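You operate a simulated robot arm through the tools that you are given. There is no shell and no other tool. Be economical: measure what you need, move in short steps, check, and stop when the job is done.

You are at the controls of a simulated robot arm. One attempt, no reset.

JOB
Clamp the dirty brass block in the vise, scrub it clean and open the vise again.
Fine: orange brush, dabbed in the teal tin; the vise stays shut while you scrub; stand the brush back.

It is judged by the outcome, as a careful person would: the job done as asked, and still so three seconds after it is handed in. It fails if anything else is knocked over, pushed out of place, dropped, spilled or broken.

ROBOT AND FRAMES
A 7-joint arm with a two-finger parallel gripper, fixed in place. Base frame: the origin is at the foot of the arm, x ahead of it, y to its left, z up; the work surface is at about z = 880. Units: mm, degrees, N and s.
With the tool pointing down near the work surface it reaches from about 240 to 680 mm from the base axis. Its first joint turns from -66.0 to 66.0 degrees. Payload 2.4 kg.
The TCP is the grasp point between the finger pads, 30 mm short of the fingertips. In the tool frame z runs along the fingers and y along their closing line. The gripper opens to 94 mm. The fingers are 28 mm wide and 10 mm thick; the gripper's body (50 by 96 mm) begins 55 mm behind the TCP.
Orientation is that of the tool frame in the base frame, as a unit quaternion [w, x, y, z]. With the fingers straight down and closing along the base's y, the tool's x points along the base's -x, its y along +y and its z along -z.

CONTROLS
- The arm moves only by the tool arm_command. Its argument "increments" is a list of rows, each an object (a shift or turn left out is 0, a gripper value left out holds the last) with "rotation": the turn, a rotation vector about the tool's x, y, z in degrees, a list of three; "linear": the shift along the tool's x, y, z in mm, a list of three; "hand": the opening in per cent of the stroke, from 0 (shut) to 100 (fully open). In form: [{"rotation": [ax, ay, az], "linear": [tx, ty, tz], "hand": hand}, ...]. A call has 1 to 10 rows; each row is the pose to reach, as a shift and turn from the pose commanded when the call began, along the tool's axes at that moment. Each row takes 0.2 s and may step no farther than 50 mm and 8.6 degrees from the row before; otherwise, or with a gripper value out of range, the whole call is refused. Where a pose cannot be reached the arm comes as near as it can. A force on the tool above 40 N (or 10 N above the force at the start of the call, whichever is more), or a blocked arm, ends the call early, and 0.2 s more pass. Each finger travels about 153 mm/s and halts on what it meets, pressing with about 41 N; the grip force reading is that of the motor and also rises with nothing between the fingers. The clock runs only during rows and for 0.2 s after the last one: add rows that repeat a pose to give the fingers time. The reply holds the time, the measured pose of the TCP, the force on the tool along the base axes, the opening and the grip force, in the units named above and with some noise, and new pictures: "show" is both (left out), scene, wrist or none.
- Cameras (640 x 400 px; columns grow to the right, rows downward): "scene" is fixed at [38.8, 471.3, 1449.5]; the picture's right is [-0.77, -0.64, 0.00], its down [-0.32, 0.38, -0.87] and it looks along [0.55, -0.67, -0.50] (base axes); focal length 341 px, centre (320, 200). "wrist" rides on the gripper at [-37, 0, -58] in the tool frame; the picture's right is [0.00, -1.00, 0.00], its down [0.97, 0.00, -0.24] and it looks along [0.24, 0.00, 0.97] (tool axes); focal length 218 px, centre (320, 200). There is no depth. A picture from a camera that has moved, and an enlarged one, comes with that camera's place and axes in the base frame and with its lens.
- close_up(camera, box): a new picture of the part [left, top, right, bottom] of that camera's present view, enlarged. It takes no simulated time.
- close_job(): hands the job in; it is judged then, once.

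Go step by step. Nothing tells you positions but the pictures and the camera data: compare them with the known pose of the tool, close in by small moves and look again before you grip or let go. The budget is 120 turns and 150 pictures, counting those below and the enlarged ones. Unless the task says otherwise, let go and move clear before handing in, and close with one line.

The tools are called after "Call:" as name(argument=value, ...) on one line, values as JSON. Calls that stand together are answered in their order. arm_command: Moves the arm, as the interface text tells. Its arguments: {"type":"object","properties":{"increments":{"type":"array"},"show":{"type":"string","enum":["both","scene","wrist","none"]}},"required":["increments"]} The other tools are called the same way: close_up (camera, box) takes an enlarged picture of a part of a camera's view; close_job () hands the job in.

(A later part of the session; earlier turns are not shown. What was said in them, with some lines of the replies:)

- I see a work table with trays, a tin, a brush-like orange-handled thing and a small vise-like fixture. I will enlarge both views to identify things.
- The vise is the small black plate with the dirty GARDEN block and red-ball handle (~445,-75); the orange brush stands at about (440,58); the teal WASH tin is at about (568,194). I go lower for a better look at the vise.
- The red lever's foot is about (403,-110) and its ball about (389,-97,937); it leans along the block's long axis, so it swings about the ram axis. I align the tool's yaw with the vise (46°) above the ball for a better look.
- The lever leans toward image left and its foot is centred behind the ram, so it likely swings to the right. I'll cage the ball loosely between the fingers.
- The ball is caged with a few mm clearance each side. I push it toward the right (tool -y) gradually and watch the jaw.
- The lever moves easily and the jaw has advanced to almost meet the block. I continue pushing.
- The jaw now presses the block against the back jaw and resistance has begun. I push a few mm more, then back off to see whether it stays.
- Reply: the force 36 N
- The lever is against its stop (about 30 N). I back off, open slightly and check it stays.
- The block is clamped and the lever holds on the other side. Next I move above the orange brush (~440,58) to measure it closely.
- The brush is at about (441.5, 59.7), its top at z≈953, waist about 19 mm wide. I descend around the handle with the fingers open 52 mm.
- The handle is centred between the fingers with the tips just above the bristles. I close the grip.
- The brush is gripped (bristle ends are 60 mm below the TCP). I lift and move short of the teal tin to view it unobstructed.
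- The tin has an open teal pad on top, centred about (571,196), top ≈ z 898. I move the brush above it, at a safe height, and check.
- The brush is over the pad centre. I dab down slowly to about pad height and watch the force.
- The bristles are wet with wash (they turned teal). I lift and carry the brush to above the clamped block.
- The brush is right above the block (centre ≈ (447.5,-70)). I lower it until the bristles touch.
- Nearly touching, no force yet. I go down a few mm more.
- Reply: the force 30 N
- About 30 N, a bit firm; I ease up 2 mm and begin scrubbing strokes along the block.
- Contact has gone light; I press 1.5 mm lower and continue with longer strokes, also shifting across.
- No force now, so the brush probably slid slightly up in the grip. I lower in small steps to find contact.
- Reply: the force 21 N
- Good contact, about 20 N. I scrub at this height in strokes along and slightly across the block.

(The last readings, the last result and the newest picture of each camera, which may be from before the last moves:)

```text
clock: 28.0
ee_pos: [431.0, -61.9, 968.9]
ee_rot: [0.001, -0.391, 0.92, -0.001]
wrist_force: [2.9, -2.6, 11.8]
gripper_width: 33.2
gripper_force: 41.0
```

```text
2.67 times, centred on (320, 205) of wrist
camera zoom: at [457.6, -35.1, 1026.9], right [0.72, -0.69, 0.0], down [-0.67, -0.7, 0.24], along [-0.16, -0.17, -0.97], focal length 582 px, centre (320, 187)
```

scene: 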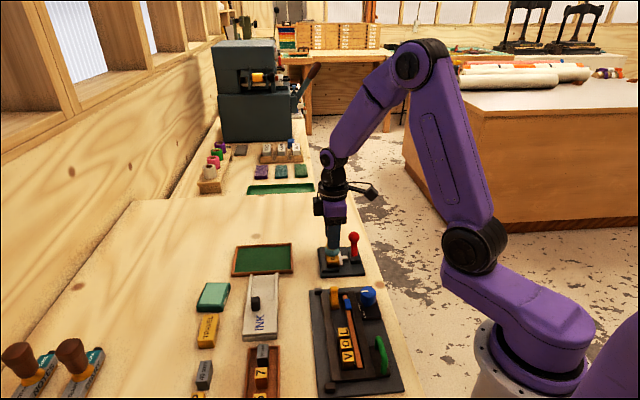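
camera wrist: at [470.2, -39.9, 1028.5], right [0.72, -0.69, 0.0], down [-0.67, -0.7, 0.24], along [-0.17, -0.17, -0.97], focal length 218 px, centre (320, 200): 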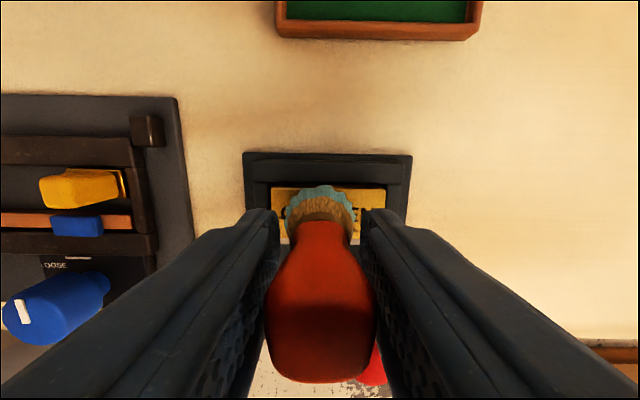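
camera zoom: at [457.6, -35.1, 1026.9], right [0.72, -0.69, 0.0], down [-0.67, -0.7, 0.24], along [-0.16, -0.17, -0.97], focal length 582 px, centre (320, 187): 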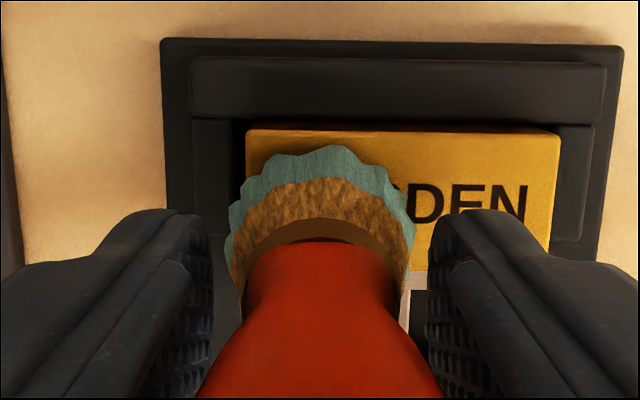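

The right half already looks clean. One more full pass, then I lift and look.

Call:
arm_command(increments=[{"linear": [0, -9, 0]}, {"linear": [0, -18, 0]}, {"linear": [0, -27, 0]}, {"linear": [0, -36, 0]}, {"linear": [-9, -36, 0]}, {"linear": [-9, -27, 0]}, {"linear": [-9, -18, 0]}, {"linear": [-9, -9, 0]}, {"linear": [-9, 0, 0]}, {"linear": [-5, -9, 0]}], show="none")

Call:
arm_command(increments=[{"linear": [0, 0, -30]}, {"linear": [0, 0, -70]}, {"linear": [30, 0, -80]}, {"linear": [60, 0, -80]}, {"linear": [60, 0, -80]}], show="both")

Call:
close_up(camera="scene", box=[290, 210, 410, 290])

Call:
close_up(camera="wrist", box=[220, 50, 420, 200])

```text
clock: 30.2
ee_pos: [440.5, -62.5, 969.6]
ee_rot: [0.0, -0.392, 0.92, 0.001]
wrist_force: [-2.4, 6.3, 14.9]
gripper_width: 33.1
gripper_force: 41.2
```

```text
clock: 31.4
ee_pos: [399.6, -106.7, 1048.4]
ee_rot: [0.0, -0.39, 0.921, 0.0]
wrist_force: [-0.2, -0.5, -0.8]
gripper_width: 33.5
gripper_force: 41.1
camera wrist: at [425.6, -81.2, 1106.4], right [0.72, -0.69, 0.0], down [-0.67, -0.7, 0.24], along [-0.17, -0.17, -0.97], focal length 218 px, centre (320, 200)
```

scene: 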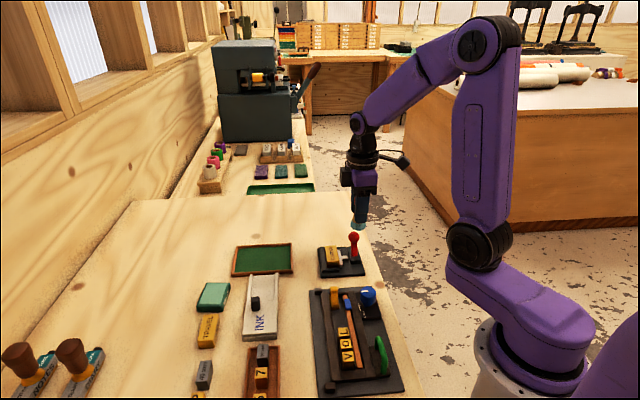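
wrist: 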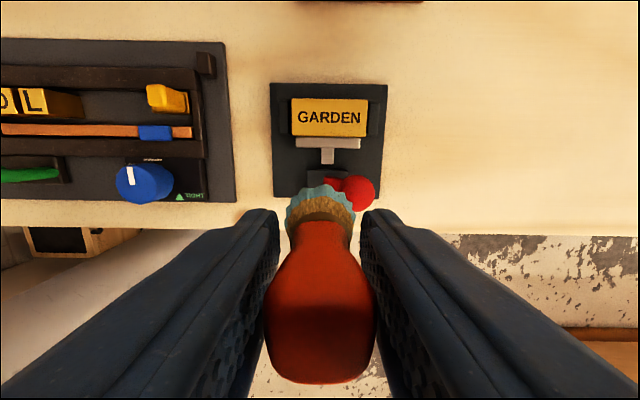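

```text
5.00 times, centred on (350, 250) of scene
camera zoom: at [38.8, 471.3, 1449.5], right [-0.77, -0.64, 0.0], down [-0.32, 0.38, -0.87], along [0.55, -0.67, -0.5], focal length 1703 px, centre (170, -50)
```

zoom: 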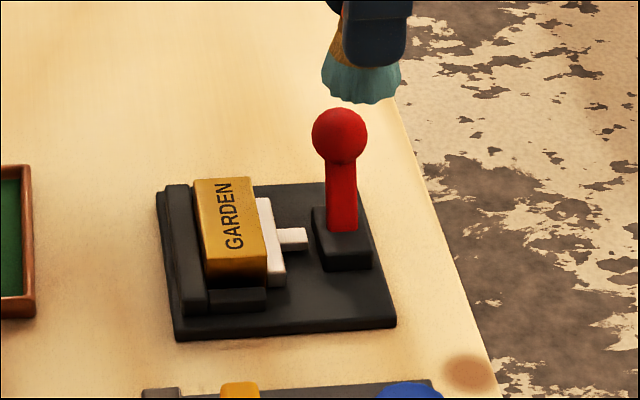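

```text
2.67 times, centred on (320, 125) of wrist
camera zoom: at [425.6, -81.2, 1106.4], right [0.72, -0.69, 0.0], down [-0.67, -0.7, 0.24], along [-0.17, -0.17, -0.97], focal length 582 px, centre (320, 400)
```

zoom: 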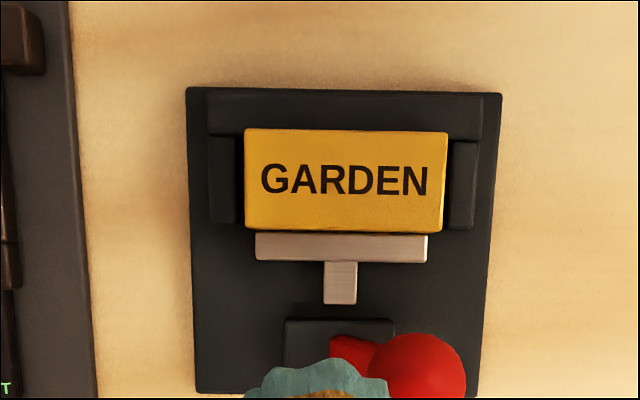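

The block is clean. I return the brush to its original spot above (440.5, 58.5).

Call:
arm_command(increments=[{"linear": [-38, 22, 0]}, {"linear": [-76, 44, 0]}, {"linear": [-114, 66, 0]}, {"linear": [-147.2, 85.1, 0]}, {"linear": [-147.2, 85.1, 40]}, {"linear": [-147.2, 85.1, 70]}, {"linear": [-147.2, 85.1, 90]}, {"linear": [-147.2, 85.1, 98]}, {"linear": [-147.2, 85.1, 102]}, {"linear": [-147.2, 85.1, 102]}], show="both")

Call:
close_up(camera="scene", box=[250, 220, 350, 310])

```text
clock: 33.6
ee_pos: [439.7, 58.8, 947.2]
ee_rot: [0.0, -0.39, 0.921, 0.0]
wrist_force: [-0.5, -0.2, -1.0]
gripper_width: 33.0
gripper_force: 41.2
camera wrist: at [466.3, 84.6, 1004.6], right [0.72, -0.69, 0.0], down [-0.67, -0.7, 0.24], along [-0.17, -0.17, -0.97], focal length 218 px, centre (320, 200)
```

scene: 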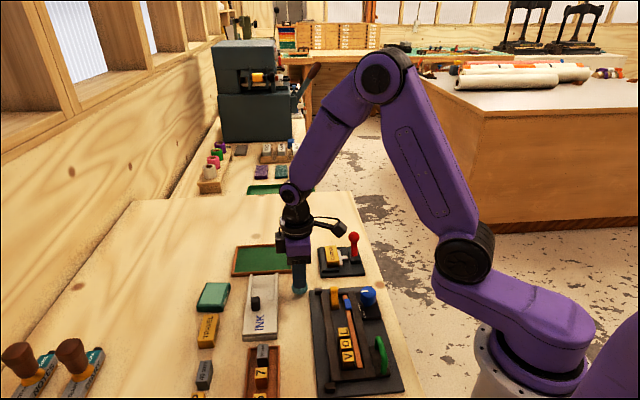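
wrist: 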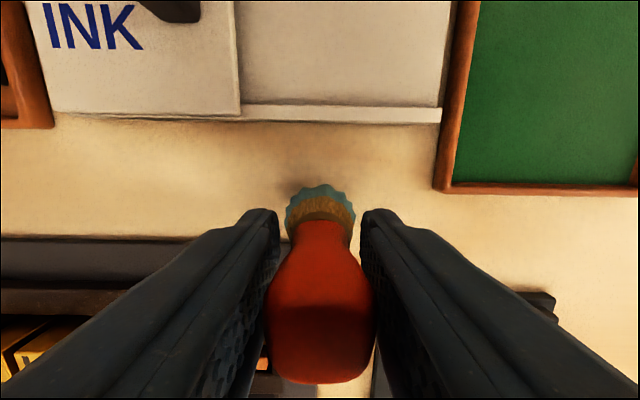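

```text
4.44 times, centred on (300, 265) of scene
camera zoom: at [38.8, 471.3, 1449.5], right [-0.77, -0.64, 0.0], down [-0.32, 0.38, -0.87], along [0.55, -0.67, -0.5], focal length 1514 px, centre (409, -89)
```

zoom: 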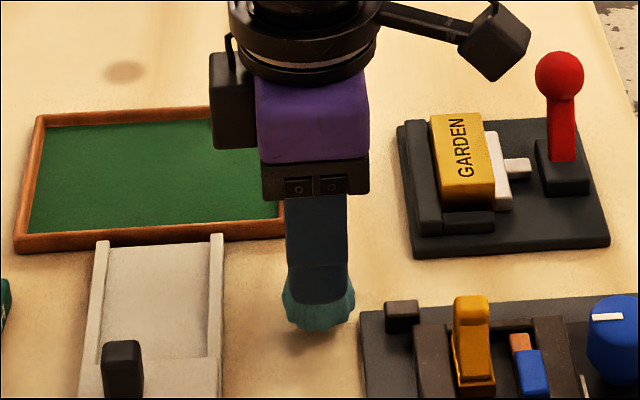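

The brush is a few mm above its spot. I lower to contact in small steps.

Call:
arm_command(increments=[{"linear": [0, 0, 3]}, {"linear": [0, 0, 5.5]}, {"linear": [0, 0, 7]}, {"linear": [0, 0, 7]}], show="none")

```text
clock: 34.6
ee_pos: [439.1, 58.1, 940.7]
ee_rot: [0.0, -0.391, 0.921, -0.001]
wrist_force: [1.0, -0.4, -0.9]
gripper_width: 33.1
gripper_force: 41.2
```

Call:
arm_command(increments=[{"linear": [0, 0, 1]}, {"linear": [0, 0, 1]}], show="none")

```text
clock: 35.2
ee_pos: [440.2, 58.2, 939.6]
ee_rot: [0.0, -0.391, 0.92, 0.0]
wrist_force: [0.7, 0.4, -1.4]
gripper_width: 33.3
gripper_force: 40.8
```

No contact yet (brush slid up a little); I go on 1 mm at a time.

Call:
arm_command(increments=[{"linear": [0, 0, 1]}, {"linear": [0, 0, 1]}], show="none")

```text
clock: 35.8
ee_pos: [440.3, 57.6, 937.8]
ee_rot: [0.0, -0.39, 0.921, 0.0]
wrist_force: [-0.4, -0.6, -0.8]
gripper_width: 32.8
gripper_force: 40.8
```

Call:
arm_command(increments=[{"linear": [0, 0, 1]}, {"linear": [0, 0, 1]}], show="none")

Call:
close_up(camera="scene", box=[270, 260, 330, 310])

```text
clock: 36.4
ee_pos: [440.1, 58.1, 937.5]
ee_rot: [0.001, -0.391, 0.92, 0.0]
wrist_force: [0.2, -0.4, -0.1]
gripper_width: 32.9
gripper_force: 41.1
```

```text
8.00 times, centred on (300, 285) of scene
camera zoom: at [38.8, 471.3, 1449.5], right [-0.77, -0.64, 0.0], down [-0.32, 0.38, -0.87], along [0.55, -0.67, -0.5], focal length 2725 px, centre (480, -480)
```

zoom: 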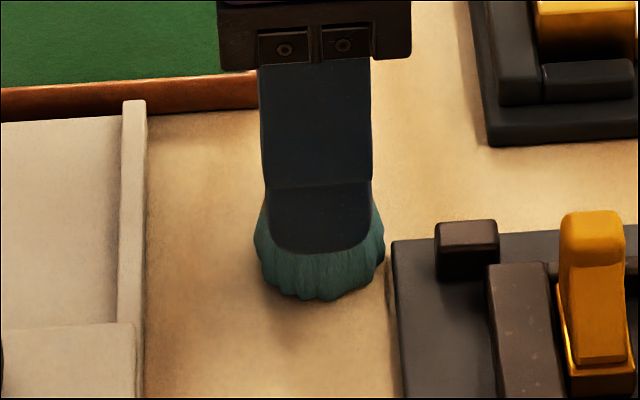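

Call:
arm_command(increments=[{"linear": [0, 0, 1]}, {"linear": [0, 0, 1]}], show="none")

```text
clock: 37.0
ee_pos: [439.9, 57.4, 936.6]
ee_rot: [0.0, -0.391, 0.92, -0.001]
wrist_force: [-7.1, -0.5, 26.1]
gripper_width: 33.3
gripper_force: 40.7
```

Contact at the table. I ease up slightly and open the fingers.

Call:
arm_command(increments=[{"linear": [0, 0, -0.7]}, {"linear": [0, 0, -0.7], "hand": 42}, {"linear": [0, 0, -0.7], "hand": 52}, {"linear": [0, 0, -0.7], "hand": 55}, {"linear": [0, 0, -0.7], "hand": 55}], show="wrist")

```text
clock: 38.2
ee_pos: [440.5, 58.8, 936.9]
ee_rot: [-0.001, -0.39, 0.921, 0.0]
wrist_force: [1.0, 0.5, -0.2]
gripper_width: 51.8
gripper_force: 0.1
camera wrist: at [466.5, 84.1, 994.4], right [0.72, -0.69, 0.0], down [-0.67, -0.7, 0.24], along [-0.17, -0.17, -0.97], focal length 218 px, centre (320, 200)
```

wrist: 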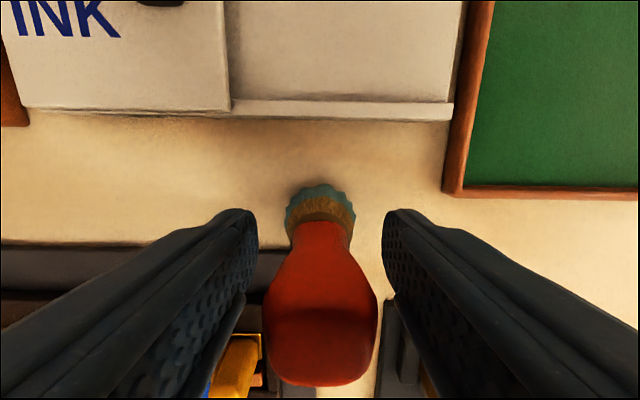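

The brush stands on its own. I lift clear and go above the lever ball at about (420,-126).

Call:
arm_command(increments=[{"linear": [0, 0, -25], "hand": 55}, {"linear": [0, 0, -65], "hand": 55}, {"linear": [0, 0, -95], "hand": 55}, {"linear": [36, -28, -95], "hand": 50}, {"linear": [72, -56, -95], "hand": 50}, {"linear": [108, -84, -95], "hand": 50}, {"linear": [147, -113, -95], "hand": 50}, {"linear": [147, -113, -95], "hand": 50}], show="both")

Call:
close_up(camera="scene", box=[250, 230, 370, 310])

```text
clock: 40.0
ee_pos: [418.6, -127.2, 1031.7]
ee_rot: [0.0, -0.392, 0.92, -0.001]
wrist_force: [-0.5, -0.7, 0.6]
gripper_width: 47.1
gripper_force: 0.1
camera wrist: at [445.3, -101.7, 1089.2], right [0.72, -0.69, 0.0], down [-0.67, -0.7, 0.24], along [-0.17, -0.17, -0.97], focal length 218 px, centre (320, 200)
```

scene: 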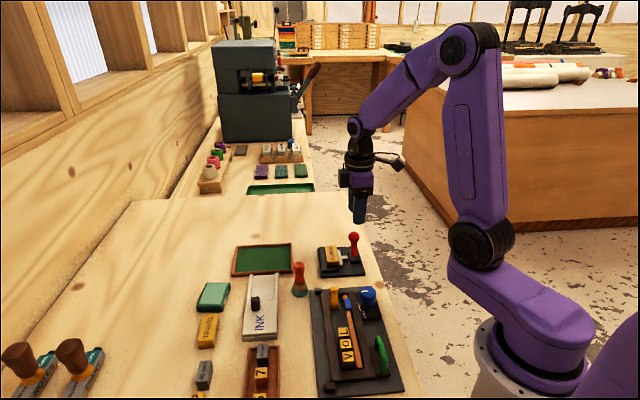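
wrist: 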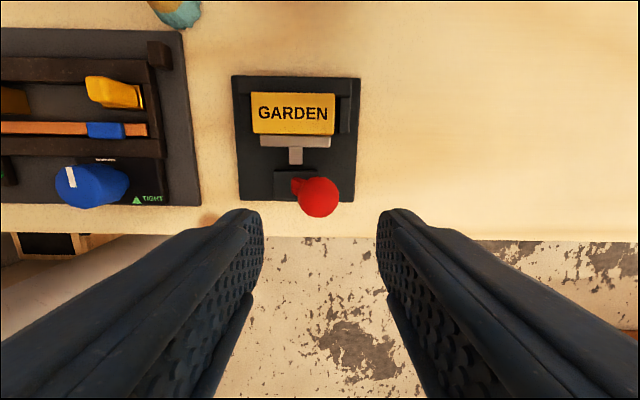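

```text
5.00 times, centred on (310, 270) of scene
camera zoom: at [38.8, 471.3, 1449.5], right [-0.77, -0.64, 0.0], down [-0.32, 0.38, -0.87], along [0.55, -0.67, -0.5], focal length 1703 px, centre (370, -150)
```

zoom: 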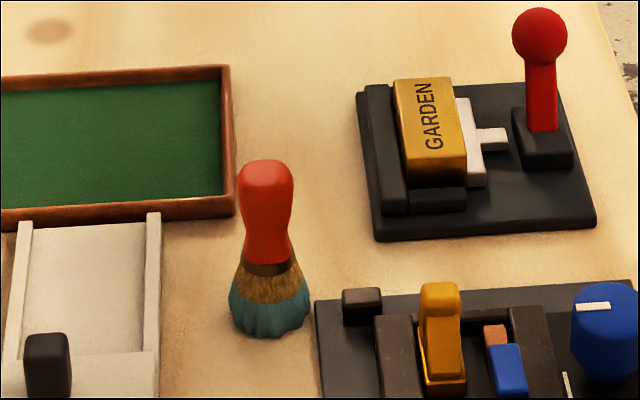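

The brush stands well and the ball is centred under the fingers. I lower to cage it.

Call:
arm_command(increments=[{"linear": [0, 0, 30], "hand": 50}, {"linear": [0, 0, 55], "hand": 50}, {"linear": [0, 0, 72], "hand": 50}, {"linear": [0, 0, 84], "hand": 50}, {"linear": [0, 0, 84], "hand": 50}], show="wrist")

```text
clock: 41.2
ee_pos: [418.7, -126.3, 948.6]
ee_rot: [0.001, -0.391, 0.921, 0.001]
wrist_force: [0.1, 1.0, -0.2]
gripper_width: 46.8
gripper_force: 0.0
camera wrist: at [445.2, -100.2, 1004.6], right [0.72, -0.69, 0.0], down [-0.67, -0.7, 0.24], along [-0.17, -0.17, -0.97], focal length 218 px, centre (320, 200)
```

wrist: 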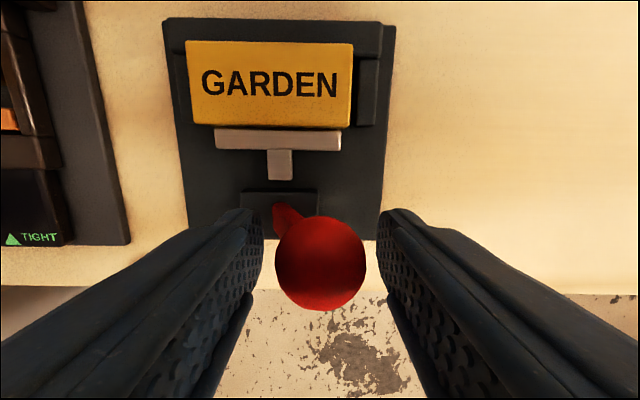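

Caged. I push the lever back toward its original open side.

Call:
arm_command(increments=[{"linear": [0, 7, 0]}, {"linear": [0, 14, -1]}, {"linear": [0, 21, -3]}, {"linear": [0, 28, -4]}, {"linear": [0, 35, -4]}, {"linear": [0, 42, -3]}, {"linear": [0, 47, -1]}, {"linear": [0, 47, -1]}], show="wrist")

```text
clock: 43.0
ee_pos: [385.3, -93.8, 948.9]
ee_rot: [0.0, -0.391, 0.92, 0.001]
wrist_force: [0.3, -0.1, 0.0]
gripper_width: 47.1
gripper_force: 0.1
camera wrist: at [411.9, -66.9, 1006.6], right [0.72, -0.69, 0.0], down [-0.67, -0.7, 0.24], along [-0.17, -0.17, -0.97], focal length 218 px, centre (320, 200)
```

wrist: 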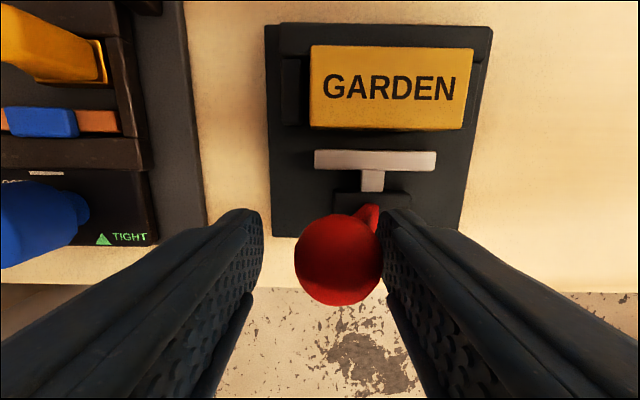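

The jaw has backed off the block; the lever is about where it began. I nudge a few mm further toward its stop.

Call:
arm_command(increments=[{"linear": [0, 3, 1]}, {"linear": [0, 5, 1]}, {"linear": [0, 5, 1]}], show="none")

```text
clock: 43.8
ee_pos: [382.1, -90.7, 947.9]
ee_rot: [0.002, -0.391, 0.921, -0.001]
wrist_force: [3.6, -6.7, 3.6]
gripper_width: 50.9
gripper_force: 3.0
```

It met its stop. I back off to centre, rise clear and check the whole scene.

Call:
arm_command(increments=[{"linear": [0, -10, 0], "hand": 60}, {"linear": [0, -10, -40], "hand": 60}, {"linear": [0, -10, -85], "hand": 60}, {"linear": [0, -10, -130], "hand": 60}, {"linear": [0, -10, -130], "hand": 60}], show="both")

Call:
close_up(camera="scene", box=[180, 225, 420, 375])

Call:
close_up(camera="wrist", box=[220, 80, 420, 230])

```text
clock: 45.0
ee_pos: [388.9, -97.3, 1078.1]
ee_rot: [0.0, -0.391, 0.921, 0.0]
wrist_force: [0.8, -1.1, -0.2]
gripper_width: 56.5
gripper_force: 0.2
camera wrist: at [415.8, -70.9, 1135.4], right [0.72, -0.69, 0.0], down [-0.67, -0.7, 0.24], along [-0.17, -0.17, -0.97], focal length 218 px, centre (320, 200)
```

scene: 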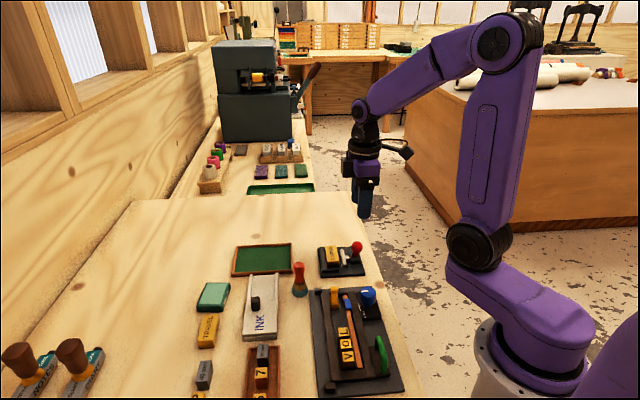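
wrist: 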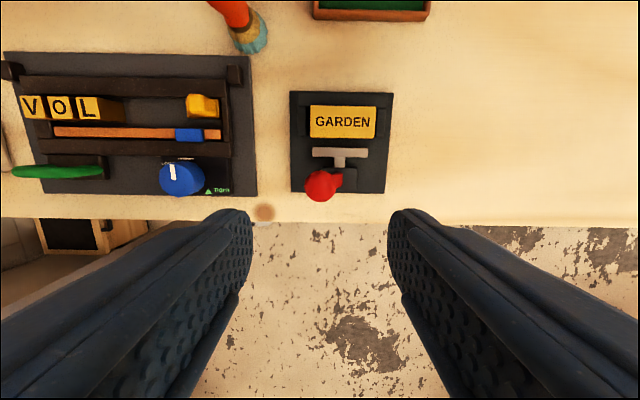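

```text
2.67 times, centred on (300, 300) of scene
camera zoom: at [38.8, 471.3, 1449.5], right [-0.77, -0.64, 0.0], down [-0.32, 0.38, -0.87], along [0.55, -0.67, -0.5], focal length 908 px, centre (373, -67)
```

zoom: 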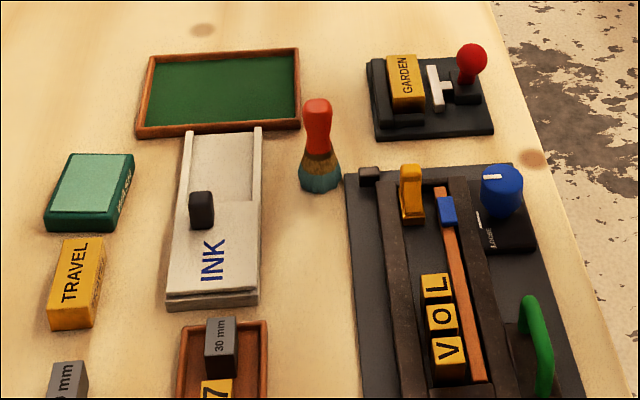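

```text
2.67 times, centred on (320, 155) of wrist
camera zoom: at [415.8, -70.9, 1135.4], right [0.72, -0.69, 0.0], down [-0.67, -0.7, 0.24], along [-0.17, -0.17, -0.97], focal length 582 px, centre (320, 320)
```

zoom: 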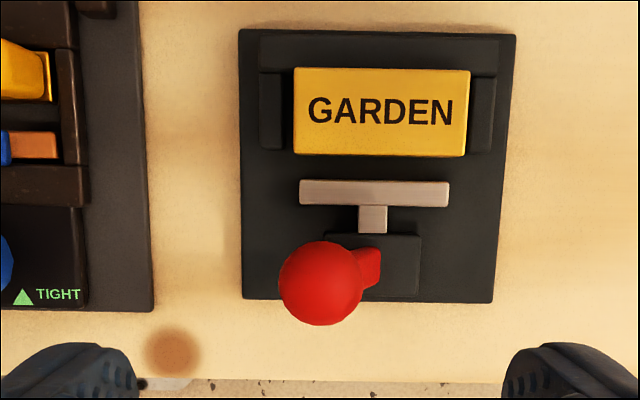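

The block is clean and loose, the vise is fully open, the brush stands at its spot and nothing else has moved. The arm is clear, so I hand the job in.

Call:
close_job()

```text
The job is handed in.
```

I clamped the GARDEN block in the vise and scrubbed it clean with the orange brush, dabbed in the teal tin. The vise stayed shut throughout the scrub and is now open again, and the brush stands within about 2 mm of its original spot.
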